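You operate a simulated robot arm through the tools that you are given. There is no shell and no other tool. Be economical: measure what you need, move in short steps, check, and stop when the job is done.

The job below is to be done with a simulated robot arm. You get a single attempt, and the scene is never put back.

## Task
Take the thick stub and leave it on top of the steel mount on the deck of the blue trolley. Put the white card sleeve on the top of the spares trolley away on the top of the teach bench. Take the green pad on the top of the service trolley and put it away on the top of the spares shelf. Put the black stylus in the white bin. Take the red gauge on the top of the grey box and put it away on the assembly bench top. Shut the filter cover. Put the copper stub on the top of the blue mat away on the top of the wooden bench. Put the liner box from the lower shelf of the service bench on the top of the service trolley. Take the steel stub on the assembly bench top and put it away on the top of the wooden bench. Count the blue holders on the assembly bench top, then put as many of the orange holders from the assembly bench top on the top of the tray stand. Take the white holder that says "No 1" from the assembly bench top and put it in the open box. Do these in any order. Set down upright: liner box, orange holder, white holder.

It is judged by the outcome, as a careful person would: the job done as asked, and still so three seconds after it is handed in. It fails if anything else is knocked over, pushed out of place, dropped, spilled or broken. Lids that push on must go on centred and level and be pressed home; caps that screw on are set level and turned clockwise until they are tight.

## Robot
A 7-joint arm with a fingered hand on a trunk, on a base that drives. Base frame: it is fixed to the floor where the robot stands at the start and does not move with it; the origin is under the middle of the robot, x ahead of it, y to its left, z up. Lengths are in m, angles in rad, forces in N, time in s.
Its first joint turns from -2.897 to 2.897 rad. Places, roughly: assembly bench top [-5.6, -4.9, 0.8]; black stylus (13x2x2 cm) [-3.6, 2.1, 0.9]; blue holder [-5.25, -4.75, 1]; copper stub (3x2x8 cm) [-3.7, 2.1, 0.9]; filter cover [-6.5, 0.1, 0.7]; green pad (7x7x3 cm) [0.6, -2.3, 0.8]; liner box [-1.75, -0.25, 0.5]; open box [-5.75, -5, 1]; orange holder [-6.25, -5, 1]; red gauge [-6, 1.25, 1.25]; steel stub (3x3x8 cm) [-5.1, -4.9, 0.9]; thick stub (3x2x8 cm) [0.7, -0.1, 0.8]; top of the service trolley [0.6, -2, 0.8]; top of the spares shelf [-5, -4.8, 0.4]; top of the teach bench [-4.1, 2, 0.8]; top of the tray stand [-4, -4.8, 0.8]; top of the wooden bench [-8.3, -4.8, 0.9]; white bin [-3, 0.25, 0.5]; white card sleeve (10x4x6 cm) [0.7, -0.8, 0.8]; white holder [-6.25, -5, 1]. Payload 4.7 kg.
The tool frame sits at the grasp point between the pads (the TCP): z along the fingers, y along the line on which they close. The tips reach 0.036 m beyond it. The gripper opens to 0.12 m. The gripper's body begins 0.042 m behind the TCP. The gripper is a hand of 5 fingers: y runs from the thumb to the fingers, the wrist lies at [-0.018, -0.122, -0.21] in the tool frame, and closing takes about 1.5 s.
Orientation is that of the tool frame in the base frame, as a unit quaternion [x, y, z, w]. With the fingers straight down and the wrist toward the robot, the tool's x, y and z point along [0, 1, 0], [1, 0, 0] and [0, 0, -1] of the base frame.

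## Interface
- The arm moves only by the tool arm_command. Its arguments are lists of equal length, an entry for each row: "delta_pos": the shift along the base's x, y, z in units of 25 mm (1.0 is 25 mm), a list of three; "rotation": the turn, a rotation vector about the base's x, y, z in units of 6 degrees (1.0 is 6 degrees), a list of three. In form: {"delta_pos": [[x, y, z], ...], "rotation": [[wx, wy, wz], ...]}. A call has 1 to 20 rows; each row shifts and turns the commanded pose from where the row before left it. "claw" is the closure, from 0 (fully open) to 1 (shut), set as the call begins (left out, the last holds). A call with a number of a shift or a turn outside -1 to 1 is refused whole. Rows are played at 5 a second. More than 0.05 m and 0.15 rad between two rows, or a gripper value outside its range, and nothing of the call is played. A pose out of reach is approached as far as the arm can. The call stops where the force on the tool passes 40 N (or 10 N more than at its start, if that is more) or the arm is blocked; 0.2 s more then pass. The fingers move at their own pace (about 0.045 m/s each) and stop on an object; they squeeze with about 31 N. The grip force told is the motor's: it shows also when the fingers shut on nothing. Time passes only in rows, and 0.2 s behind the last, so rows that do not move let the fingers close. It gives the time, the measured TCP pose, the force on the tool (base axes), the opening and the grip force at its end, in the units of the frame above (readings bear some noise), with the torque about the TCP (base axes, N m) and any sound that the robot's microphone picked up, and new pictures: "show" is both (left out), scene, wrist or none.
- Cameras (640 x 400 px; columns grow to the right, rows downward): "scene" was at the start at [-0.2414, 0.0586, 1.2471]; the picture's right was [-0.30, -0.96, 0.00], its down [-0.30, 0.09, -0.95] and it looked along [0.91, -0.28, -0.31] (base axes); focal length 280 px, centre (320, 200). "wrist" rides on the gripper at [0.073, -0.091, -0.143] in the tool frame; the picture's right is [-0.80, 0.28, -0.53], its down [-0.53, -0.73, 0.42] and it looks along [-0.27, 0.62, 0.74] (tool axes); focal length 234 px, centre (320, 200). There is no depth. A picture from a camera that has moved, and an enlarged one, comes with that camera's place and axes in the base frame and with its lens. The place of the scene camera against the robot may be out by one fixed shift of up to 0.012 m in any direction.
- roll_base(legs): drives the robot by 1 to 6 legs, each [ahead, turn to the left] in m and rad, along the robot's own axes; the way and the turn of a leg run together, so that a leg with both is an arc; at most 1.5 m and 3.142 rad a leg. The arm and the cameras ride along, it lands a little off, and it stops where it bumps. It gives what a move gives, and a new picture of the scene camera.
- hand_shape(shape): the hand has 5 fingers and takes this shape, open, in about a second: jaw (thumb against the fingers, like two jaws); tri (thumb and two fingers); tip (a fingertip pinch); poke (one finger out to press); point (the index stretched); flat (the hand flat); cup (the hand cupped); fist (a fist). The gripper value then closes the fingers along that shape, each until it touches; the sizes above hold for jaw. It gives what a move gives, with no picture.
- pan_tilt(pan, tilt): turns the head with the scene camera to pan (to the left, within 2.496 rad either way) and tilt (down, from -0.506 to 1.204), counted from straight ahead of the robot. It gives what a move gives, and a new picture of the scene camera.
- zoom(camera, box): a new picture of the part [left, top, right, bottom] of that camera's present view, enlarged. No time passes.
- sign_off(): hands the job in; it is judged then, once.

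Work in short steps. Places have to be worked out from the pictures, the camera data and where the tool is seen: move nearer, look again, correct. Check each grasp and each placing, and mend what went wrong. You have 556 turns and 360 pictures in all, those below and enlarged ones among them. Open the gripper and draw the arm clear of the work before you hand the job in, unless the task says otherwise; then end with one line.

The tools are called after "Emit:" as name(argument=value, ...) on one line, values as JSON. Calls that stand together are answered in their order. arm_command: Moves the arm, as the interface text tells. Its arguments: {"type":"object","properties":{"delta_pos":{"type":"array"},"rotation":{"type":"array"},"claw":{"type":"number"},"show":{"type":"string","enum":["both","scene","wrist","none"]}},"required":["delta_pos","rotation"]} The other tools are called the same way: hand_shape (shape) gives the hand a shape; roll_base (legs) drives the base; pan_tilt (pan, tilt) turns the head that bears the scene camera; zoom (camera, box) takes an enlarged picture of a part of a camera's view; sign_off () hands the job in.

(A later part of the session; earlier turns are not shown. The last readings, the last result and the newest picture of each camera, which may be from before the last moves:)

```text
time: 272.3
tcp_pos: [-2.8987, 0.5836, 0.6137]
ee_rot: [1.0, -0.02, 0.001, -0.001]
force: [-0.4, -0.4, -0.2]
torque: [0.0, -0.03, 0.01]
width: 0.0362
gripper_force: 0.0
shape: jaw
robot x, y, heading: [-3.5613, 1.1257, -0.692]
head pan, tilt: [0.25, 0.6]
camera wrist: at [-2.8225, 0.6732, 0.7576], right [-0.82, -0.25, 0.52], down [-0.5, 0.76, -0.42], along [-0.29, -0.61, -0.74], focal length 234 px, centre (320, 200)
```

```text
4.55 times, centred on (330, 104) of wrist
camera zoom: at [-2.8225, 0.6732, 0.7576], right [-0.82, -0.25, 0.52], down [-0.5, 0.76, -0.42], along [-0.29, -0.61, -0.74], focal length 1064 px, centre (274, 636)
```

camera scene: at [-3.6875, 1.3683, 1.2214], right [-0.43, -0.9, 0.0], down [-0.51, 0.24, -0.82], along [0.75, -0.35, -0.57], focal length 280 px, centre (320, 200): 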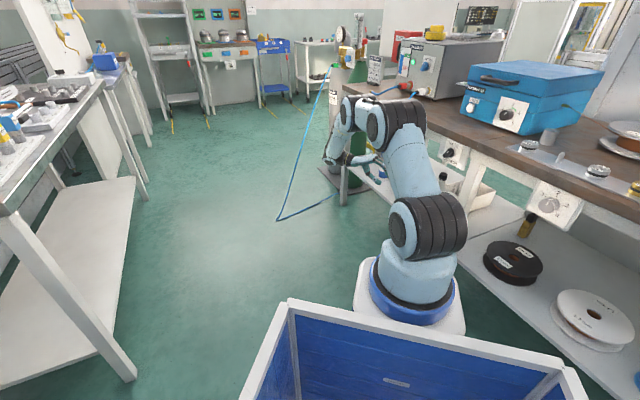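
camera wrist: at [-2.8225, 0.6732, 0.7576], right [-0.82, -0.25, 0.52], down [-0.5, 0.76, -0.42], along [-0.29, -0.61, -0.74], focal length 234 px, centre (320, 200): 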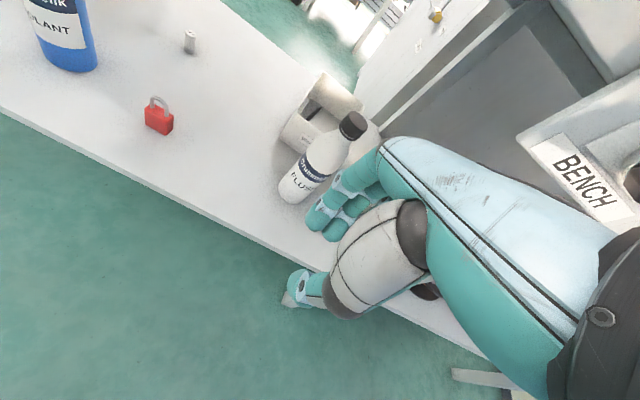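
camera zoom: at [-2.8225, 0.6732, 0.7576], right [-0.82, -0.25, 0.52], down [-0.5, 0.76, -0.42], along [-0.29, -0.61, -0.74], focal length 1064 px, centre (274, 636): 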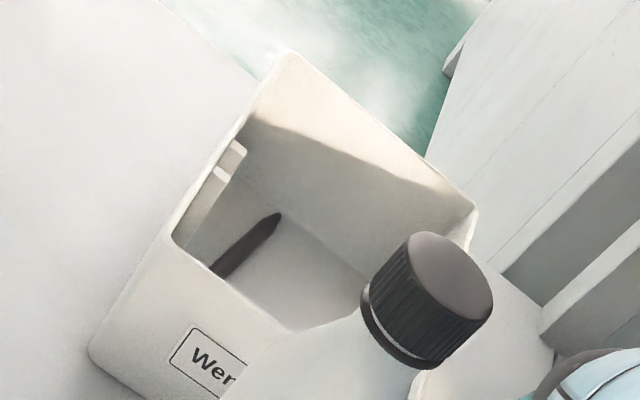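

The stylus is in the bin. Now I lift and tuck the arm, then go for the copper stub on the blue mat.

Emit:
arm_command(delta_pos=[[0, 1, 0], [0, 1, 0.2], [0, 1, 0.5], [0, 1, 1], [0, 0.5, 1], [0, 0.3, 1], [-0.5, 0, 1], [-0.5, 0, 1], [-0.5, 0, 1], [-0.5, 0, 1], [-0.5, 0, 1], [-0.5, 0, 1], [-0.5, 0, 1], [-0.5, 0, 1], [-0.5, 0, 1], [-0.5, 0, 1], [-0.5, 0, 1], [-0.5, 0, 1], [-0.5, 0, 1], [-0.5, 0, 0.5]], rotation=[[0, 0, 0], [0, 0, 0], [0, 0, 0], [0, 0, 0], [0, 0, 0], [0, 0, 0], [0, 0, 0], [0, 0, 0], [0, 0, 0], [0, 0, 0], [0, 0, 0], [0, 0, 0.5], [0, 0, 0.6], [0, 0, 0.6], [0, 0, 0.6], [0, 0, 0.6], [0, 0, 0.6], [0, 0, 0.6], [0, 0, 0.6], [0, 0, 0.6]], claw=0.5, show="none")

Emit:
roll_base(legs=[[0, 3.0], [0.357, 0], [0, 0.83]])

```text
time: 276.5
tcp_pos: [-3.0737, 0.706, 1.0418]
ee_rot: [0.967, 0.255, 0.0, -0.002]
force: [0.9, -0.6, -0.6]
torque: [0.0, 0.01, -0.02]
width: 0.0598
gripper_force: 0.1
shape: jaw
robot x, y, heading: [-3.5583, 1.1257, -0.687]
head pan, tilt: [0.25, 0.6]
```

```text
time: 288.1
tcp_pos: [-4.4638, 1.3721, 1.0429]
ee_rot: [-0.58, 0.814, -0.002, 0.0]
force: [-0.3, -1.1, -0.5]
torque: [0.0, 0.02, 0.01]
width: 0.0596
gripper_force: 0.1
shape: jaw
robot x, y, heading: [-3.8187, 1.3883, -3.106]
head pan, tilt: [0.25, 0.6]
camera scene: at [-3.5697, 1.302, 1.2213], right [-0.28, 0.96, 0.0], down [0.54, 0.16, -0.83], along [-0.79, -0.23, -0.56], focal length 280 px, centre (320, 200)
```

scene: 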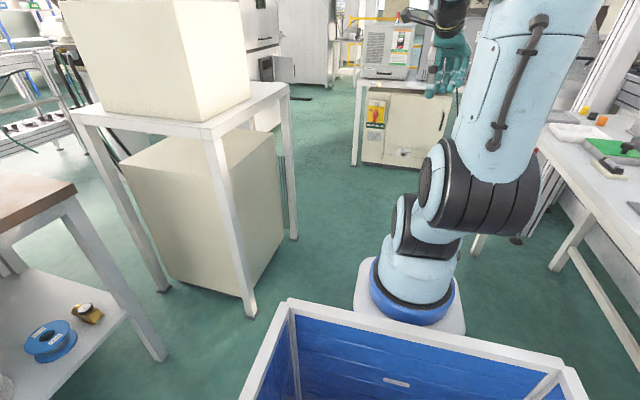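

I swing the hand over the bench toward the copper stub.

Emit:
arm_command(delta_pos=[[0.9, 1, 0.2], [0.9, 1, 0.2], [0.9, 1, 0.2], [0.9, 1, 0.2], [0.9, 1, 0], [0.9, 1, 0], [0.9, 1, 0], [0.9, 1, 0], [1, 0.9, 0], [1, 0.9, 0], [1, 0.9, 0], [1, 0.9, 0], [1, 0.9, 0], [1, 0.8, 0], [1, 0.8, 0], [1, 0.8, 0], [1, 0.8, 0], [1, 0.7, 0], [1, 0.7, 0], [1, 0.7, 0]], rotation=[[0, 0, -0.45], [0, 0, -0.45], [0, 0, -0.45], [0, 0, -0.45], [0, 0, -0.45], [0, 0, -0.45], [0, 0, -0.45], [0, 0, -0.45], [0, 0, -0.45], [0, 0, -0.45], [0, 0, -0.45], [0, 0, -0.45], [0, 0, -0.45], [0, 0, -0.45], [0, 0, -0.45], [0, 0, -0.45], [0, 0, -0.45], [0, 0, -0.45], [0, 0, -0.45], [0, 0, -0.45]], show="none")

Emit:
arm_command(delta_pos=[[1, 0.6, 0], [1, 0.6, 0], [1, 0.6, 0], [1, 0.6, -0.5], [1, 0.6, -0.5], [1, 0.6, -0.5], [1, 0.6, -0.5], [1, 0.6, -0.5], [0.6, 0.3, 0], [0, 0, 0]], rotation=[[0, 0, -0.45], [0, 0, -0.45], [0, 0, -0.45], [0, 0, -0.45], [0, 0, -0.45], [0, 0, -0.45], [0, 0, -0.45], [0, 0, -0.45], [0, 0, -0.45], [0, 0, 0]], show="wrist")

Emit:
pan_tilt(pan=-1.3, tilt=0.5)

```text
time: 292.3
tcp_pos: [-3.9877, 1.8179, 1.0647]
ee_rot: [-0.147, 0.989, -0.002, 0.0]
force: [0.3, 0.1, -0.3]
torque: [0.02, -0.03, -0.03]
width: 0.0592
gripper_force: 0.1
shape: jaw
robot x, y, heading: [-3.8157, 1.3865, -3.104]
head pan, tilt: [0.25, 0.6]
```

```text
time: 294.5
tcp_pos: [-3.7666, 1.9462, 1.0001]
ee_rot: [0.064, 0.998, -0.002, -0.001]
force: [-0.2, -0.7, 0.0]
torque: [-0.01, 0.0, 0.04]
width: 0.0596
gripper_force: 0.0
shape: jaw
robot x, y, heading: [-3.8182, 1.3898, -3.103]
head pan, tilt: [0.25, 0.6]
camera wrist: at [-3.8498, 1.866, 1.1441], right [0.83, 0.18, 0.52], down [0.43, -0.8, -0.42], along [0.34, 0.58, -0.74], focal length 234 px, centre (320, 200)
```

wrist: 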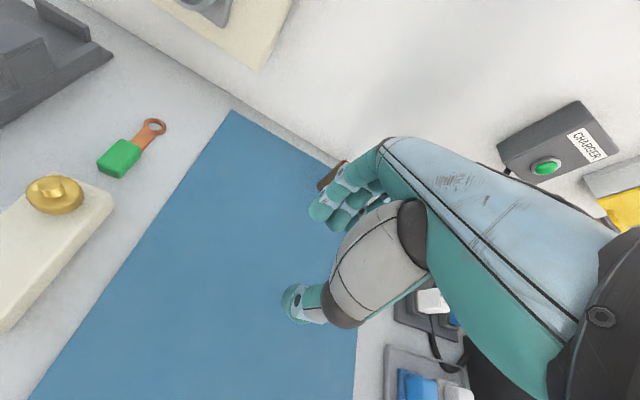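

```text
time: 296.1
tcp_pos: [-3.7669, 1.9456, 0.9998]
ee_rot: [0.063, 0.998, -0.002, 0.0]
force: [0.0, 0.4, 0.5]
torque: [0.0, 0.01, -0.03]
width: 0.0595
gripper_force: 0.1
shape: jaw
robot x, y, heading: [-3.8168, 1.3901, -3.105]
head pan, tilt: [-1.3, 0.499]
camera scene: at [-3.5125, 1.4138, 1.2304], right [0.95, 0.3, 0.0], down [0.15, -0.46, -0.88], along [-0.27, 0.84, -0.48], focal length 280 px, centre (320, 200)
```

scene: 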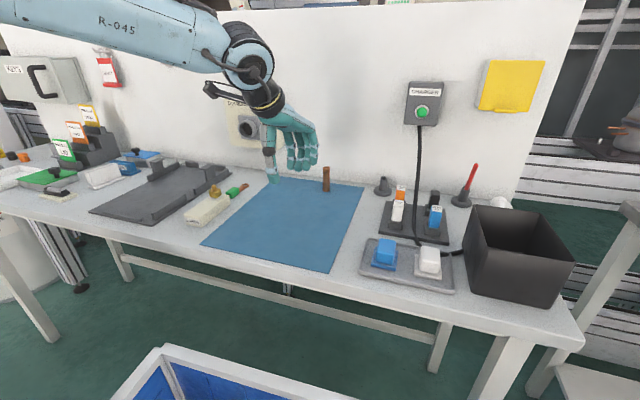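

Stub at (-3.72,2.123). I move above it and descend partly to check.

Emit:
arm_command(delta_pos=[[0.3, 1, 0], [0.3, 1, 0], [0.3, 1, 0], [0.3, 1, 0], [0.3, 1, 0], [0.3, 1, 0], [0.1, 1, 0], [0, 0, 0]], rotation=[[0, 0, 0], [0, 0, 0], [0, 0, 0], [0, 0, 0], [0, 0, 0], [0, 0, 0], [0, 0, 0], [0, 0, 0]], show="wrist")

Emit:
zoom(camera="scene", box=[250, 110, 410, 210])

```text
time: 297.9
tcp_pos: [-3.7235, 2.1196, 1.0002]
ee_rot: [0.064, 0.998, -0.001, -0.001]
force: [-0.1, 0.1, -0.8]
torque: [0.01, 0.05, 0.02]
width: 0.0597
gripper_force: 0.0
shape: jaw
robot x, y, heading: [-3.8181, 1.3876, -3.106]
head pan, tilt: [-1.3, 0.499]
camera wrist: at [-3.8054, 2.0415, 1.1445], right [0.83, 0.18, 0.52], down [0.43, -0.8, -0.42], along [0.34, 0.58, -0.74], focal length 234 px, centre (320, 200)
```

wrist: 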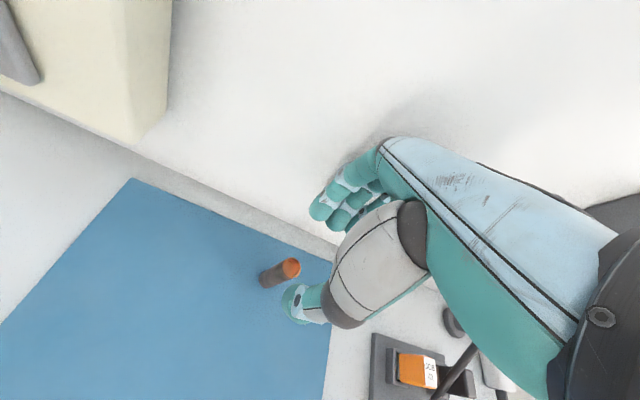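

```text
4.00 times, centred on (330, 160) of scene
camera zoom: at [-3.5124, 1.4139, 1.2304], right [0.95, 0.3, 0.0], down [0.14, -0.46, -0.88], along [-0.27, 0.84, -0.48], focal length 1121 px, centre (280, 360)
```

zoom: 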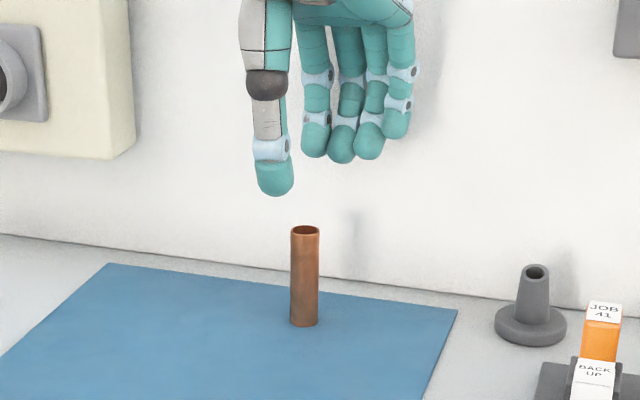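

Aligned over the stub; I descend and close.

Emit:
arm_command(delta_pos=[[0.1, -0.12, -1], [0, 0, -1], [0, 0, -1], [0, 0, -0.8], [0, 0, 0]], rotation=[[0, 0, 0], [0, 0, 0], [0, 0, 0], [0, 0, 0], [0, 0, 0]], show="none")

Emit:
arm_command(delta_pos=[[0, 0, 0], [0, 0, 0], [0, 0, 0], [0, 0, 0], [0, 0, 0], [0, 0, 0]], rotation=[[0, 0, 0], [0, 0, 0], [0, 0, 0], [0, 0, 0], [0, 0, 0], [0, 0, 0]], claw=1, show="none")

Emit:
arm_command(delta_pos=[[0, 0, 0.5], [0, 0, 1], [0, 0, 1], [0, 0, 1], [0, 0, 1]], rotation=[[0, 0, 0], [0, 0, 0], [0, 0, 0], [0, 0, 0], [0, 0, 0]], show="none")

Emit:
zoom(camera="scene", box=[250, 110, 410, 210])

```text
time: 299.1
tcp_pos: [-3.7201, 2.1174, 0.9043]
ee_rot: [0.064, 0.998, -0.002, -0.002]
force: [-0.4, 0.1, -0.4]
torque: [-0.01, -0.01, 0.02]
width: 0.0594
gripper_force: 0.1
shape: jaw
robot x, y, heading: [-3.8172, 1.3925, -3.1]
head pan, tilt: [-1.3, 0.499]
```

```text
time: 300.5
tcp_pos: [-3.7193, 2.1175, 0.9058]
ee_rot: [0.063, 0.998, -0.002, -0.001]
force: [-0.4, 0.4, 0.0]
torque: [0.05, 0.01, 0.0]
width: 0.012
gripper_force: 31.2
shape: jaw
robot x, y, heading: [-3.815, 1.3908, -3.104]
head pan, tilt: [-1.3, 0.499]
```

```text
time: 301.7
tcp_pos: [-3.7201, 2.1156, 1.0158]
ee_rot: [0.064, 0.998, -0.002, -0.001]
force: [-0.5, 0.4, -1.9]
torque: [0.01, 0.03, 0.04]
width: 0.012
gripper_force: 31.1
shape: jaw
robot x, y, heading: [-3.8159, 1.3905, -3.104]
head pan, tilt: [-1.3, 0.499]
```

```text
4.00 times, centred on (330, 160) of scene
camera zoom: at [-3.5124, 1.414, 1.2304], right [0.95, 0.3, 0.0], down [0.14, -0.46, -0.88], along [-0.27, 0.84, -0.48], focal length 1121 px, centre (280, 360)
```

zoom: 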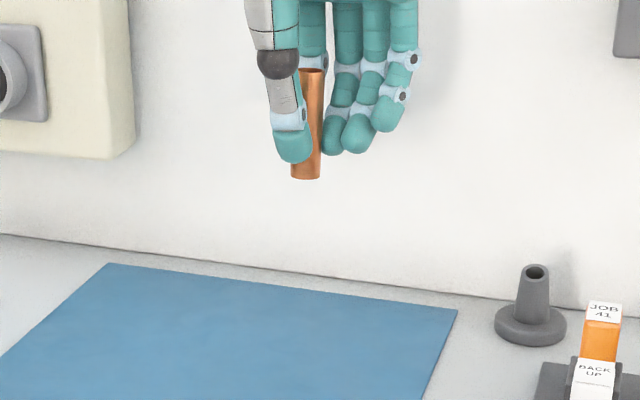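

Copper stub is held. I swing back to the front carry pose and look west for the route.

Emit:
arm_command(delta_pos=[[0, -0.6, 1], [0, -1, 1], [0, -1, 1], [-0.5, -1, 0], [-0.7, -1, 0], [-0.7, -1, 0], [-0.7, -1, 0], [-0.7, -1, 0], [-0.7, -1, 0], [-0.7, -1, 0], [-0.7, -1, 0], [-0.8, -1, 0], [-0.8, -1, 0], [-0.8, -1, 0], [-0.9, -1, 0], [-0.9, -1, 0], [-0.9, -1, 0], [-0.9, -1, 0], [-0.9, -1, 0], [-0.9, -1, 0]], rotation=[[0, 0, 0], [0, 0, 0], [0, 0, 0.6], [0, 0, 0.7], [0, 0, 0.7], [0, 0, 0.7], [0, 0, 0.7], [0, 0, 0.7], [0, 0, 0.7], [0, 0, 0.7], [0, 0, 0.7], [0, 0, 0.7], [0, 0, 0.7], [0, 0, 0.7], [0, 0, 0.7], [0, 0, 0.7], [0, 0, 0.7], [0, 0, 0.7], [0, 0, 0.7], [0, 0, 0.7]], show="none")

Emit:
arm_command(delta_pos=[[-1, -1, 0], [-1, -1, 0], [-1, -1, 0], [-1, -1, 0], [-1, -0.9, 0], [-1, -0.9, 0], [-1, -0.9, 0], [-0.5, -0.9, 0]], rotation=[[0, 0, 0.5], [0, 0, 0.5], [0, 0, 0.5], [0, 0, 0.5], [0, 0, 0.5], [0, 0, 0.5], [0, 0, 0.5], [0, 0, 0.5]], show="none")

Emit:
pan_tilt(pan=0.35, tilt=0.25)

```text
time: 305.9
tcp_pos: [-4.0484, 1.6264, 1.0896]
ee_rot: [-0.558, 0.83, -0.001, 0.0]
force: [-0.1, 0.7, -0.1]
torque: [0.0, -0.02, -0.02]
width: 0.012
gripper_force: 31.1
shape: jaw
robot x, y, heading: [-3.8137, 1.3896, -3.101]
head pan, tilt: [-1.3, 0.499]
```

```text
time: 307.7
tcp_pos: [-4.2378, 1.4361, 1.0916]
ee_rot: [0.717, -0.697, 0.002, 0.0]
force: [-0.5, 0.7, -0.5]
torque: [-0.03, -0.02, 0.0]
width: 0.0118
gripper_force: 30.7
shape: jaw
robot x, y, heading: [-3.8212, 1.3865, -3.107]
head pan, tilt: [-1.3, 0.499]
```

```text
time: 309.4
tcp_pos: [-4.2376, 1.436, 1.091]
ee_rot: [0.717, -0.697, 0.001, -0.001]
force: [0.0, -0.7, 0.0]
torque: [0.0, 0.01, 0.02]
width: 0.0119
gripper_force: 31.4
shape: jaw
robot x, y, heading: [-3.8175, 1.3853, -3.105]
head pan, tilt: [0.351, 0.25]
camera scene: at [-3.5714, 1.2917, 1.2535], right [-0.38, 0.93, 0.0], down [0.23, 0.09, -0.97], along [-0.9, -0.37, -0.25], focal length 280 px, centre (320, 200)
```

scene: 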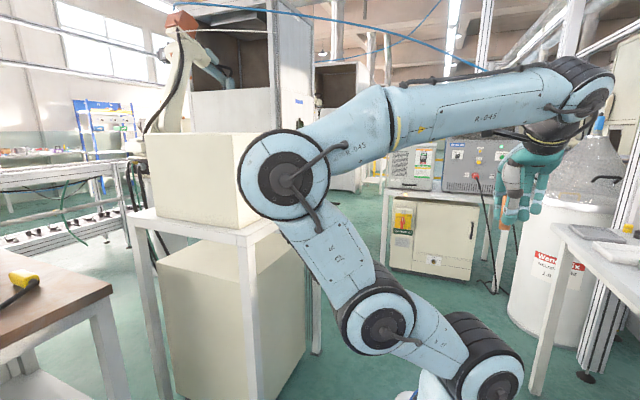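

Route: west along the aisle to x≈-5.4, then south between the cream table and the grey cabinet. I drive there and look south.

Emit:
roll_base(legs=[[1.45, -0.02], [0.1, 0], [0, 1.5]])

Emit:
pan_tilt(pan=0.0, tilt=0.3)

Emit:
pan_tilt(pan=-1.2, tilt=0.4)

```text
time: 321.1
tcp_pos: [-5.4597, 0.9414, 1.0904]
ee_rot: [1.0, -0.024, 0.001, -0.002]
force: [-0.7, 0.6, 0.5]
torque: [0.01, 0.01, 0.0]
width: 0.0116
gripper_force: 30.7
shape: jaw
robot x, y, heading: [-5.3771, 1.3594, -1.609]
head pan, tilt: [0.351, 0.25]
camera scene: at [-5.2577, 1.6011, 1.2535], right [-0.95, -0.3, 0.0], down [-0.07, 0.24, -0.97], along [0.29, -0.92, -0.25], focal length 280 px, centre (320, 200)
```

scene: 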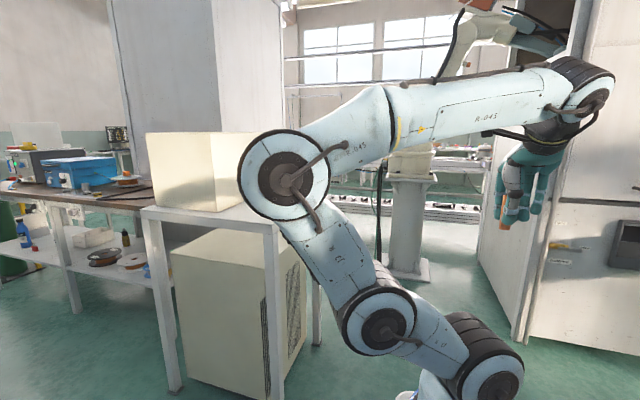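

```text
time: 321.9
tcp_pos: [-5.4608, 0.942, 1.0902]
ee_rot: [1.0, -0.025, 0.0, -0.002]
force: [1.1, -0.3, 0.8]
torque: [0.03, -0.01, 0.03]
width: 0.0117
gripper_force: 31.4
shape: jaw
robot x, y, heading: [-5.3802, 1.3585, -1.614]
head pan, tilt: [0.0, 0.3]
camera scene: at [-5.2899, 1.5968, 1.2488], right [-1.0, 0.04, 0.0], down [0.01, 0.3, -0.96], along [-0.04, -0.95, -0.3], focal length 280 px, centre (320, 200)
```

scene: 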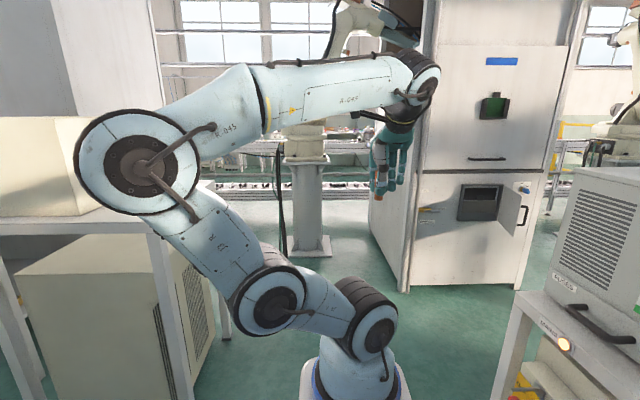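

```text
time: 323.4
tcp_pos: [-5.4601, 0.942, 1.0908]
ee_rot: [1.0, -0.024, 0.001, -0.001]
force: [0.7, 0.2, -0.7]
torque: [-0.01, 0.01, 0.02]
width: 0.0118
gripper_force: 30.6
shape: jaw
robot x, y, heading: [-5.38, 1.3585, -1.614]
head pan, tilt: [-1.201, 0.4]
camera scene: at [-5.3737, 1.6603, 1.2396], right [-0.32, 0.95, 0.0], down [0.37, 0.13, -0.92], along [-0.87, -0.3, -0.39], focal length 280 px, centre (320, 200)
```

scene: 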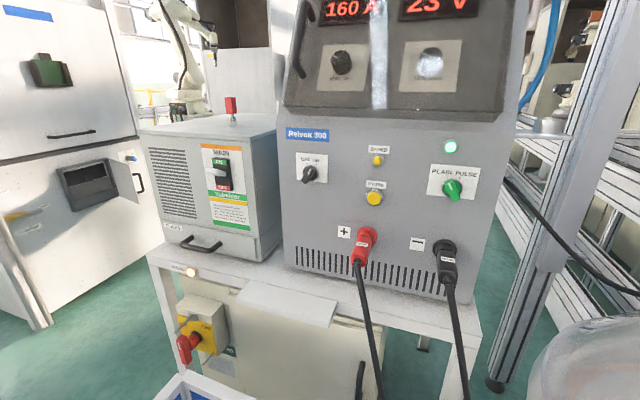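

I see the grey box with the red gauge on top and the white machine with its open filter cover. It's efficient to stow the copper stub in my own bin and handle those two here. I look down at my bin first.

Emit:
pan_tilt(pan=0.0, tilt=1.2)

```text
time: 324.8
tcp_pos: [-5.4599, 0.9428, 1.0916]
ee_rot: [1.0, -0.024, 0.001, -0.002]
force: [0.6, 0.4, -0.9]
torque: [0.04, 0.0, 0.02]
width: 0.0117
gripper_force: 30.5
shape: jaw
robot x, y, heading: [-5.3831, 1.3579, -1.614]
head pan, tilt: [0.0, 1.201]
camera scene: at [-5.2885, 1.6342, 1.1767], right [-1.0, 0.04, 0.0], down [0.04, 0.93, -0.36], along [-0.02, -0.36, -0.93], focal length 280 px, centre (320, 200)
```

scene: 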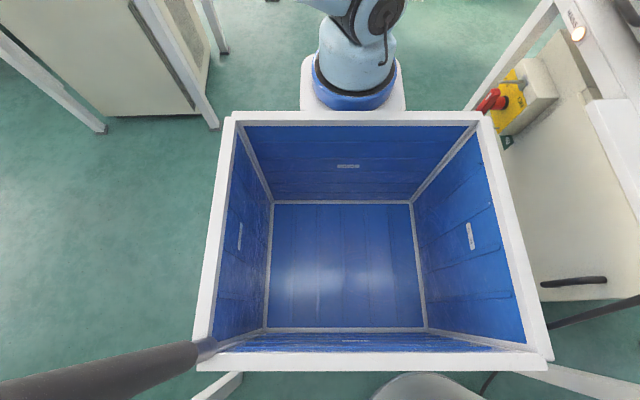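

Carrying in the deep bin isn't gentle, so I'll keep the stub in hand and first deal with the filter cover. I drive south and turn to face west in front of the machine.

Emit:
roll_base(legs=[[0.92, 0.04], [0, -1.55]])

Emit:
pan_tilt(pan=0.3, tilt=0.4)

```text
time: 333.5
tcp_pos: [-5.8181, 0.5128, 1.0896]
ee_rot: [-0.688, 0.725, -0.001, 0.0]
force: [0.1, 0.6, -0.5]
torque: [0.01, 0.01, 0.01]
width: 0.0117
gripper_force: 31.0
shape: jaw
robot x, y, heading: [-5.4004, 0.43, 3.095]
head pan, tilt: [0.0, 1.201]
camera scene: at [-5.1328, 0.3448, 1.1767], right [0.05, 1.0, 0.0], down [0.93, -0.04, -0.36], along [-0.36, 0.02, -0.93], focal length 280 px, centre (320, 200)
```

scene: 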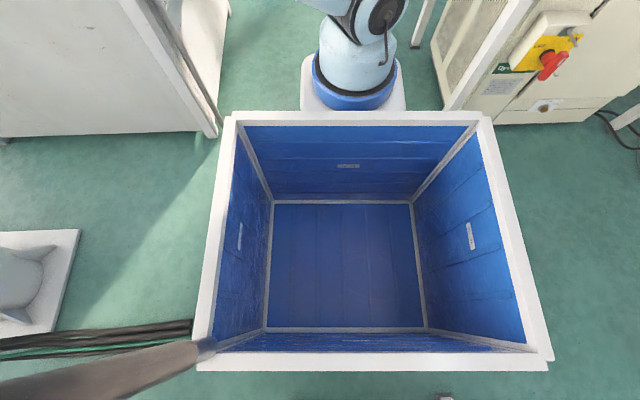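

```text
time: 334.6
tcp_pos: [-5.8181, 0.5134, 1.0907]
ee_rot: [-0.688, 0.725, -0.001, 0.001]
force: [0.2, 0.6, -1.0]
torque: [-0.01, 0.0, 0.0]
width: 0.0115
gripper_force: 31.1
shape: jaw
robot x, y, heading: [-5.4044, 0.4301, 3.097]
head pan, tilt: [0.3, 0.4]
camera scene: at [-5.1666, 0.319, 1.2395], right [-0.25, 0.97, 0.0], down [0.38, 0.1, -0.92], along [-0.89, -0.23, -0.39], focal length 280 px, centre (320, 200)
```

scene: 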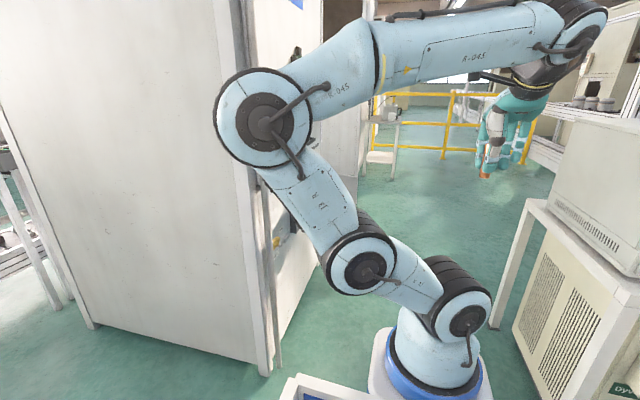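

I move ahead 0.35 m to see the front of the machine beside me.

Emit:
roll_base(legs=[[0.2, -0.25], [0.18, 0.25]])

Emit:
pan_tilt(pan=0.75, tilt=0.55)

```text
time: 337.4
tcp_pos: [-6.1953, 0.5788, 1.0909]
ee_rot: [-0.688, 0.726, -0.002, 0.0]
force: [0.3, 0.3, 0.2]
torque: [-0.01, -0.01, -0.05]
width: 0.0115
gripper_force: 31.5
shape: jaw
robot x, y, heading: [-5.7775, 0.4935, 3.099]
head pan, tilt: [0.3, 0.4]
camera scene: at [-5.5449, 0.3836, 1.2395], right [-0.25, 0.97, 0.0], down [0.38, 0.1, -0.92], along [-0.89, -0.23, -0.39], focal length 280 px, centre (320, 200)
```

scene: 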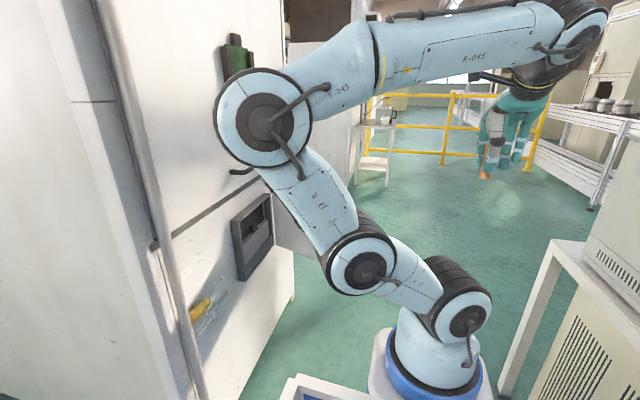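

```text
time: 338.3
tcp_pos: [-6.1961, 0.5778, 1.09]
ee_rot: [-0.688, 0.726, -0.002, 0.0]
force: [-0.5, -0.5, 0.3]
torque: [0.0, 0.0, 0.0]
width: 0.0117
gripper_force: 31.1
shape: jaw
robot x, y, heading: [-5.7807, 0.4968, 3.094]
head pan, tilt: [0.75, 0.55]
camera scene: at [-5.5237, 0.3488, 1.2259], right [-0.65, 0.76, 0.0], down [0.4, 0.34, -0.85], along [-0.65, -0.55, -0.52], focal length 280 px, centre (320, 200)
```

scene: 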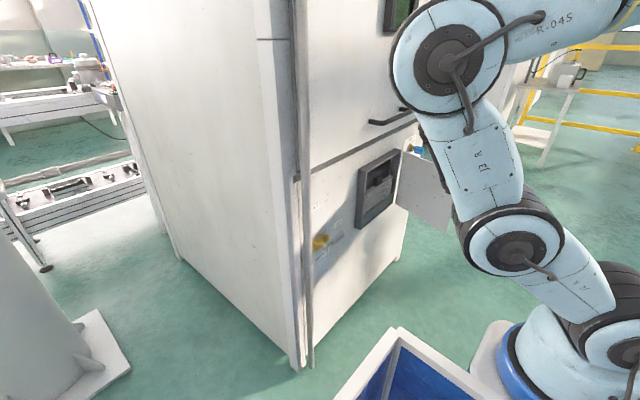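

The flap is hinged at its west edge (x≈-6.72), sticking straight out to y≈0.16, z 0.42–0.74. I'll go around its west side and sweep it shut with the side of the closed hand. First, move above and beyond it.

Emit:
arm_command(delta_pos=[[-1, -0.7, 0], [-1, -0.7, 0], [-1, -0.7, 0], [-1, -0.7, 0], [-1, -0.7, 0], [-1, -0.7, 0], [-1, -0.7, 0], [-1, -0.7, 0], [-1, -0.7, 0], [-1, -0.7, 0], [-1, -0.8, 0], [-1, -0.8, 0], [-1, -0.8, 0], [-1, -0.8, 0], [-1, -0.8, 0], [-1, -0.8, 0], [-1, -0.8, 0], [-1, -0.8, 0], [-1, -0.8, 0], [-1, -0.8, 0]], rotation=[[0, 0, 0.62], [0, 0, 0.62], [0, 0, 0.62], [0, 0, 0.62], [0, 0, 0.62], [0, 0, 0.62], [0, 0, 0.62], [0, 0, 0.62], [0, 0, 0.62], [0, 0, 0.62], [0, 0, 0.62], [0, 0, 0.62], [0, 0, 0.62], [0, 0, 0.62], [0, 0, 0.62], [0, 0, 0.62], [0, 0, 0.62], [0, 0, 0.62], [0, 0, 0.62], [0, 0, 0.62]], show="none")

Emit:
arm_command(delta_pos=[[-1, -0.9, 0], [-1, -0.9, 0], [-1, -0.9, 0], [-1, -0.9, 0], [-0.4, -0.5, 0], [0, 0, -1], [0, 0, -1], [0, 0, -1], [0, 0, -1], [0, 0, -1], [0, 0, 0]], rotation=[[0, 0, 0.62], [0, 0, 0.62], [0, 0, 0.62], [0, 0, 0.62], [0, 0, 0.6], [0, 0, 0], [0, 0, 0], [0, 0, 0], [0, 0, 0], [0, 0, 0], [0, 0, 0]], show="both")

```text
time: 342.5
tcp_pos: [-6.6957, 0.2023, 1.0924]
ee_rot: [0.987, -0.161, 0.002, -0.002]
force: [0.9, 0.2, 0.3]
torque: [-0.01, 0.05, 0.01]
width: 0.012
gripper_force: 31.2
shape: jaw
robot x, y, heading: [-5.7818, 0.4986, 3.1]
head pan, tilt: [0.75, 0.55]
```

```text
time: 344.9
tcp_pos: [-6.7725, 0.1256, 0.9598]
ee_rot: [1.0, -0.001, 0.001, -0.002]
force: [0.7, 0.7, -1.2]
torque: [-0.02, 0.0, -0.03]
width: 0.0116
gripper_force: 30.6
shape: jaw
out of reach, approached as far as the arm can: row 4, 5
robot x, y, heading: [-5.7786, 0.496, 3.094]
head pan, tilt: [0.75, 0.55]
camera scene: at [-5.5237, 0.3487, 1.2258], right [-0.65, 0.76, 0.0], down [0.4, 0.34, -0.85], along [-0.65, -0.55, -0.52], focal length 280 px, centre (320, 200)
camera wrist: at [-6.7, 0.2185, 1.1034], right [-0.81, -0.28, 0.52], down [-0.53, 0.74, -0.42], along [-0.27, -0.62, -0.74], focal length 234 px, centre (320, 200)
```

scene: 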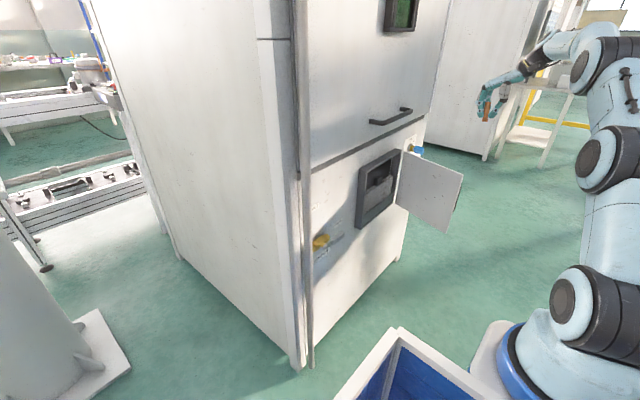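
wrist: 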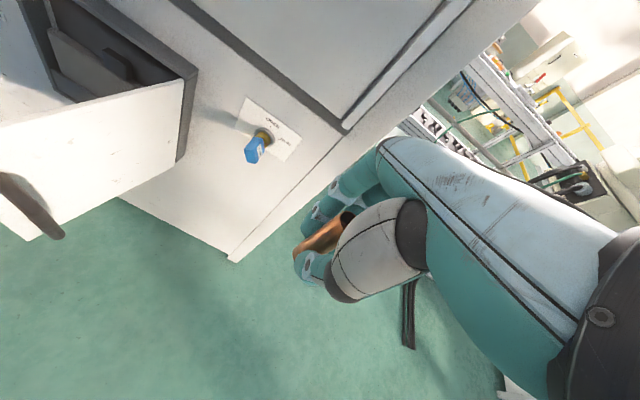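

The flap with its handle is just east of the hand. I drive forward 0.1 m for reach, then lower beside its west side.

Emit:
roll_base(legs=[[0.1, 0]])

Emit:
arm_command(delta_pos=[[0, 0, -1], [0, 0, -1], [0, 0, -1], [0, 0, -1], [0, 0, -1], [0, 0, -1], [0, 0, -1], [0, 0, -1], [0, 0, -1], [0, 0, -1], [0, 0, -1], [0, 0, -1], [0, 0, 0]], rotation=[[0, 0, 0], [0, 0, 0], [0, 0, 0], [0, 0, 0], [0, 0, 0], [0, 0, 0], [0, 0, 0], [0, 0, 0], [0, 0, 0], [0, 0, 0], [0, 0, 0], [0, 0, 0], [0, 0, 0]], show="both")

```text
time: 346.0
tcp_pos: [-6.8736, 0.1306, 0.9613]
ee_rot: [1.0, -0.002, 0.0, -0.001]
force: [-0.2, -0.1, -0.8]
torque: [0.01, 0.01, 0.01]
width: 0.0118
gripper_force: 31.5
shape: jaw
robot x, y, heading: [-5.8805, 0.4997, 3.097]
head pan, tilt: [0.75, 0.55]
camera scene: at [-5.6239, 0.3535, 1.2258], right [-0.65, 0.76, 0.0], down [0.4, 0.34, -0.85], along [-0.65, -0.55, -0.52], focal length 280 px, centre (320, 200)
```

scene: 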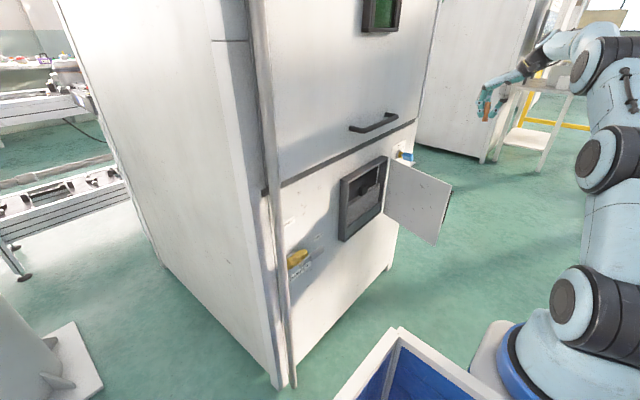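

```text
time: 348.8
tcp_pos: [-6.8712, 0.1301, 0.6594]
ee_rot: [1.0, -0.002, 0.0, -0.002]
force: [0.6, -0.3, -0.8]
torque: [0.0, -0.03, 0.0]
width: 0.0118
gripper_force: 31.2
shape: jaw
robot x, y, heading: [-5.8821, 0.4998, 3.094]
head pan, tilt: [0.75, 0.55]
camera scene: at [-5.6239, 0.3535, 1.2258], right [-0.65, 0.76, 0.0], down [0.4, 0.34, -0.85], along [-0.65, -0.55, -0.52], focal length 280 px, centre (320, 200)
camera wrist: at [-6.7976, 0.2224, 0.8031], right [-0.81, -0.28, 0.52], down [-0.53, 0.74, -0.42], along [-0.27, -0.62, -0.74], focal length 234 px, centre (320, 200)
```

scene: 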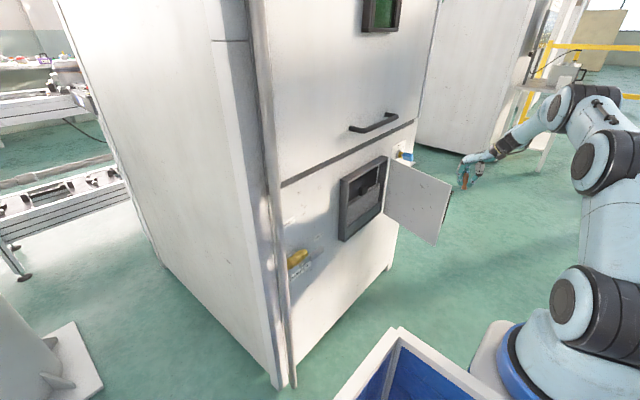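
wrist: 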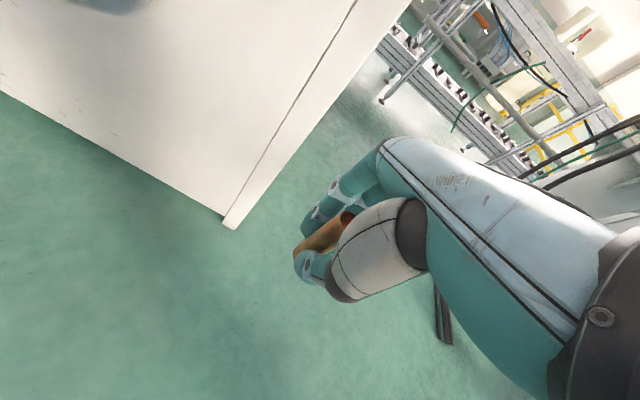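

Hand is beside the flap. Now I sweep it shut along an arc.

Emit:
arm_command(delta_pos=[[0, -0.93, 0], [0, -0.93, 0], [0, -0.93, 0], [1, 0, 0], [1, 0, 0], [1, 0, 0], [1, 0, 0], [1, 0, 0], [1, 0, 0], [1, 0, 0], [1, 0, 0], [0.9, -0.55, 0], [0.9, -0.55, 0], [0.9, -0.55, 0], [0.9, -0.55, 0], [0.6, -0.8, 0], [0.6, -0.8, 0], [0, 0, 0]], rotation=[[0, 0, 0], [0, 0, 0], [0, 0, 0], [0, 0, 0], [0, 0, 0], [0, 0, 0], [0, 0, 0], [0, 0, 0], [0, 0, 0], [0, 0, 0], [0, 0, 0], [0, 0, 0], [0, 0, 0], [0, 0, 0], [0, 0, 0], [0, 0, 0], [0, 0, 0], [0, 0, 0]], show="both")

```text
time: 352.6
tcp_pos: [-6.5524, -0.034, 0.6577]
ee_rot: [1.0, -0.002, 0.001, -0.002]
force: [-1.2, 1.4, 0.7]
torque: [-0.06, -0.05, -0.02]
width: 0.0117
gripper_force: 30.7
shape: jaw
robot x, y, heading: [-5.8761, 0.4989, 3.096]
head pan, tilt: [0.75, 0.55]
camera scene: at [-5.6239, 0.3534, 1.2258], right [-0.65, 0.76, 0.0], down [0.4, 0.34, -0.85], along [-0.65, -0.55, -0.52], focal length 280 px, centre (320, 200)
camera wrist: at [-6.4793, 0.0579, 0.8025], right [-0.81, -0.28, 0.52], down [-0.53, 0.74, -0.42], along [-0.27, -0.62, -0.74], focal length 234 px, centre (320, 200)
```

scene: 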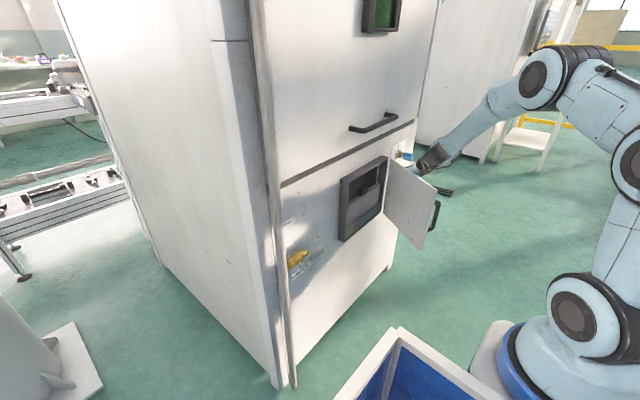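
wrist: 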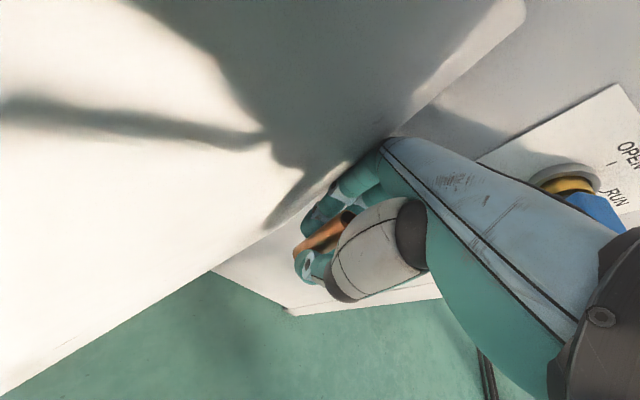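

The flap is following (about half way). I continue the sweep toward closed.

Emit:
arm_command(delta_pos=[[1, 0, 0], [1, -0.2, 0], [1, -0.3, 0], [0.8, -0.4, 0], [0.5, -0.5, 0], [0.3, -0.6, 0], [0, -0.6, 0], [0, -0.4, 0], [0, 0, 0]], rotation=[[0, 0, 0], [0, 0, 0], [0, 0, 0], [0, 0, 0], [0, 0, 0], [0, 0, 0], [0, 0, 0], [0, 0, 0], [0, 0, 0]], show="scene")

```text
time: 353.0
tcp_pos: [-6.5489, -0.0316, 0.6602]
ee_rot: [1.0, -0.009, -0.002, -0.001]
force: [-0.1, -0.3, 0.2]
torque: [0.0, -0.02, 0.0]
width: 0.0117
gripper_force: 31.2
shape: jaw
robot x, y, heading: [-5.8827, 0.4967, 3.093]
head pan, tilt: [0.75, 0.55]
stopped in row 1: the force on the tool passed its limit (the readings are from after the stop); the commanded pose is now the measured one
camera scene: at [-5.6243, 0.3529, 1.2258], right [-0.65, 0.76, 0.0], down [0.4, 0.34, -0.85], along [-0.65, -0.55, -0.52], focal length 280 px, centre (320, 200)
```

scene: 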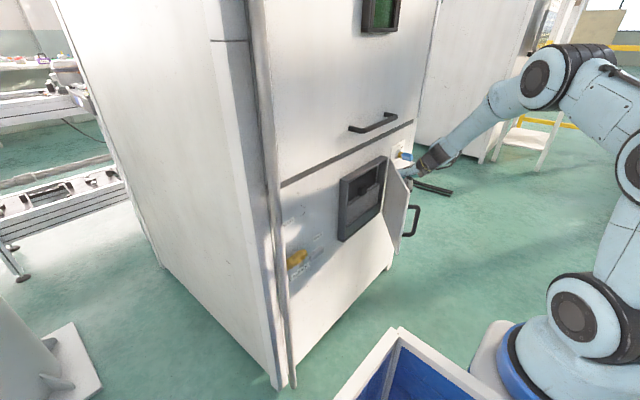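

It moved further but tripped the force limit; I continue with smaller steps directed more toward the machine.

Emit:
arm_command(delta_pos=[[0.3, -0.3, 0], [0.3, -0.3, 0], [0.3, -0.3, 0], [0.3, -0.3, 0], [0.3, -0.3, 0], [0.3, -0.3, 0], [0.3, -0.3, 0], [0, 0, 0]], rotation=[[0, 0, 0], [0, 0, 0], [0, 0, 0], [0, 0, 0], [0, 0, 0], [0, 0, 0], [0, 0, 0], [0, 0, 0]], show="both")

```text
time: 353.4
tcp_pos: [-6.5475, -0.0326, 0.6591]
ee_rot: [1.0, -0.014, -0.005, -0.002]
force: [-3.1, 10.7, 1.7]
torque: [-0.36, -0.13, 0.04]
width: 0.0105
gripper_force: 31.0
shape: jaw
robot x, y, heading: [-5.8792, 0.4964, 3.091]
head pan, tilt: [0.75, 0.55]
stopped in row 2: the force on the tool passed its limit (the readings are from after the stop); the commanded pose is now the measured one
camera scene: at [-5.6255, 0.3517, 1.2259], right [-0.64, 0.77, 0.0], down [0.4, 0.34, -0.85], along [-0.65, -0.55, -0.52], focal length 280 px, centre (320, 200)
camera wrist: at [-6.4702, 0.0568, 0.8026], right [-0.81, -0.26, 0.53], down [-0.52, 0.75, -0.42], along [-0.29, -0.61, -0.74], focal length 234 px, centre (320, 200)
```

scene: 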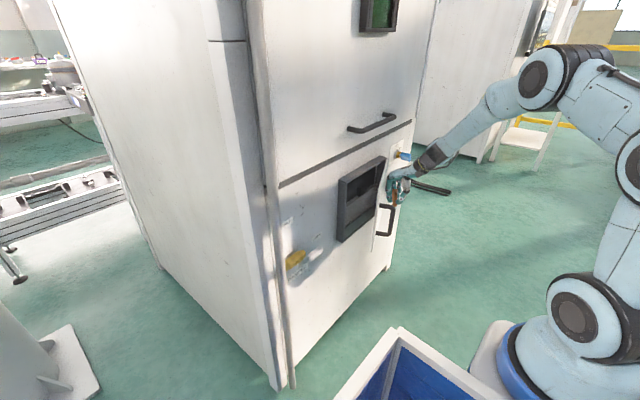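
wrist: 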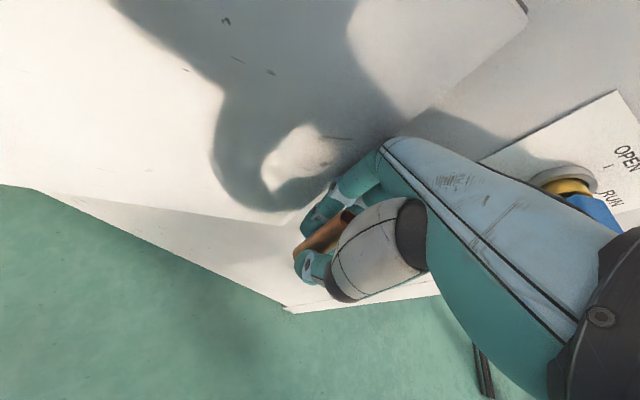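

The cover is nearly closed. I back off slightly, shift further from the hinge, and press it in.

Emit:
arm_command(delta_pos=[[0, 0.8, 0], [0, 0.8, 0], [1, 0, 0], [1, 0, 0], [1, 0, 0], [1, 0, 0], [0.6, 0, 0], [0, -0.5, 0], [0, -0.5, 0], [0, -0.5, 0], [0, 0, 0]], rotation=[[0, 0, 0], [0, 0, 0], [0, 0, 0], [0, 0, 0], [0, 0, 0], [0, 0, 0], [0, 0, 0], [0, 0, 0], [0, 0, 0], [0, 0, 0], [0, 0, 0]], show="both")

```text
time: 355.8
tcp_pos: [-6.4302, -0.0324, 0.6575]
ee_rot: [1.0, -0.013, -0.005, -0.002]
force: [-7.1, 32.5, 5.7]
torque: [-1.05, -0.13, -0.81]
width: 0.0085
gripper_force: 30.9
shape: jaw
robot x, y, heading: [-5.8793, 0.4992, 3.091]
head pan, tilt: [0.75, 0.55]
camera scene: at [-5.6256, 0.3522, 1.226], right [-0.64, 0.77, 0.0], down [0.4, 0.33, -0.85], along [-0.65, -0.55, -0.52], focal length 280 px, centre (320, 200)
camera wrist: at [-6.3534, 0.0599, 0.8016], right [-0.81, -0.26, 0.53], down [-0.52, 0.75, -0.42], along [-0.29, -0.61, -0.74], focal length 234 px, centre (320, 200)
```

scene: 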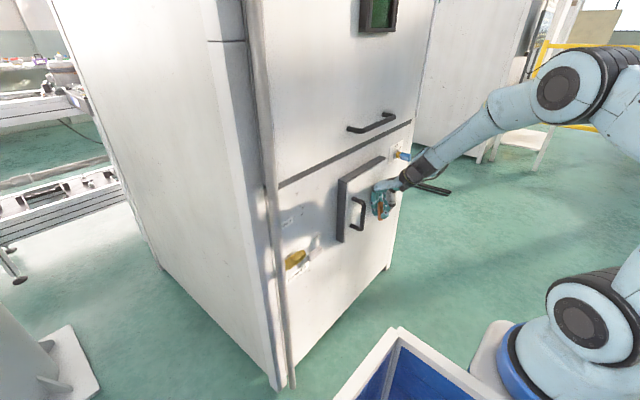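
wrist: 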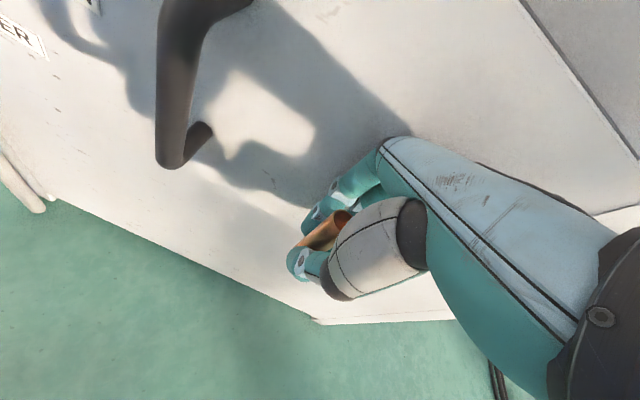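

The cover looks closed under 32 N. I back away and zoom to check.

Emit:
arm_command(delta_pos=[[0, 0.6, 0], [0, 1, 0], [0, 1, 0.2], [0, 1, 0.5], [0, 1, 1], [0, 0.5, 1], [0, 0.5, 1], [0, 0, 1], [0, 0, 1], [0, 0, 1], [0, 0, 1], [0, 0, 1], [0, 0, 1]], rotation=[[0, 0, 0], [0, 0, 0], [0, 0, 0], [0, 0, 0], [0, 0, 0], [0, 0, 0], [0, 0, 0], [0, 0, 0], [0, 0, 0], [0, 0, 0], [0, 0, 0], [0, 0, 0], [0, 0, 0]], show="wrist")

Emit:
zoom(camera="scene", box=[300, 100, 460, 300])

```text
time: 358.6
tcp_pos: [-6.4305, 0.1106, 0.9023]
ee_rot: [1.0, -0.013, -0.004, -0.001]
force: [0.2, -0.1, -0.7]
torque: [0.04, -0.01, 0.01]
width: 0.0107
gripper_force: 31.1
shape: jaw
robot x, y, heading: [-5.8817, 0.5047, 3.091]
head pan, tilt: [0.75, 0.55]
camera wrist: at [-6.3542, 0.2003, 1.0458], right [-0.81, -0.26, 0.53], down [-0.52, 0.75, -0.42], along [-0.29, -0.61, -0.74], focal length 234 px, centre (320, 200)
```

wrist: 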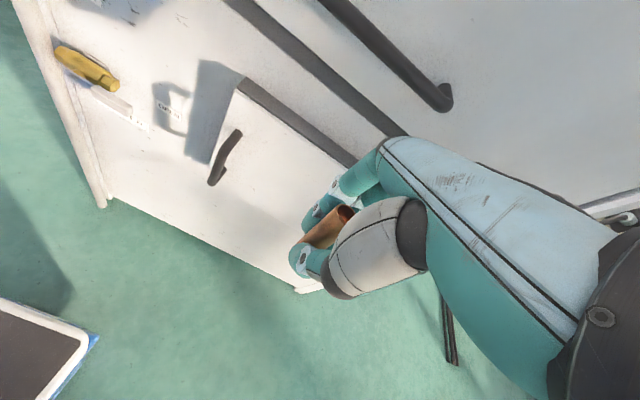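

```text
2.00 times, centred on (380, 200) of scene
camera zoom: at [-5.6253, 0.3519, 1.2258], right [-0.64, 0.77, 0.0], down [0.4, 0.34, -0.85], along [-0.65, -0.55, -0.52], focal length 561 px, centre (200, 200)
```

zoom: 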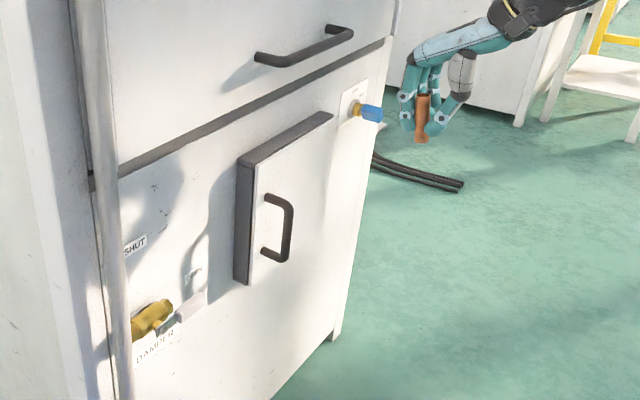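

The filter cover is shut. I tuck the arm and head back east around to the south side with the copper stub.

Emit:
arm_command(delta_pos=[[0.3, 1, 0.5], [0.3, 1, 0.5], [0.3, 1, 0.5], [0.3, 1, 0.5], [0.3, 1, 0.5], [0.3, 1, 0.5], [0.3, 1, 0.5], [0.3, 1, 0.5], [0.3, 1, 0.5], [0.3, 1, 0.5], [0.3, 1, 0.5], [0.3, 1, 0.5], [0.3, 1, 0.5], [0.3, 1, 0.5], [0.3, 1, 0.5], [0.3, 0.5, 0.3]], rotation=[[0, 0, -0.95], [0, 0, -0.95], [0, 0, -0.95], [0, 0, -0.95], [0, 0, -0.95], [0, 0, -0.95], [0, 0, -0.95], [0, 0, -0.95], [0, 0, -0.95], [0, 0, -0.95], [0, 0, -0.95], [0, 0, -0.95], [0, 0, -0.95], [0, 0, -0.95], [0, 0, -0.95], [0, 0, -0.95]], show="none")

Emit:
roll_base(legs=[[-0.5, 0], [0, -1.5], [0.85, 0], [0, -1.55]])

```text
time: 362.0
tcp_pos: [-6.3119, 0.4967, 1.0954]
ee_rot: [-0.689, 0.725, 0.001, 0.004]
force: [-0.2, 0.8, -0.6]
torque: [-0.01, 0.03, 0.02]
width: 0.0107
gripper_force: 31.3
shape: jaw
robot x, y, heading: [-5.8817, 0.5015, 3.093]
head pan, tilt: [0.75, 0.55]
```

```text
time: 376.4
tcp_pos: [-4.9526, 1.3713, 1.0963]
ee_rot: [0.687, 0.726, -0.004, 0.002]
force: [0.0, 0.2, -1.6]
torque: [0.02, -0.01, -0.03]
width: 0.0108
gripper_force: 30.6
shape: jaw
robot x, y, heading: [-5.3776, 1.3246, 0.05]
head pan, tilt: [0.75, 0.55]
camera scene: at [-5.6532, 1.4565, 1.2258], right [0.72, -0.69, 0.0], down [-0.36, -0.38, -0.85], along [0.59, 0.61, -0.52], focal length 280 px, centre (320, 200)
```

scene: 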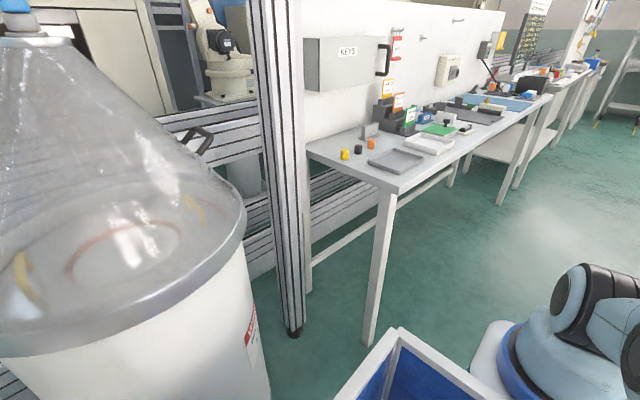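

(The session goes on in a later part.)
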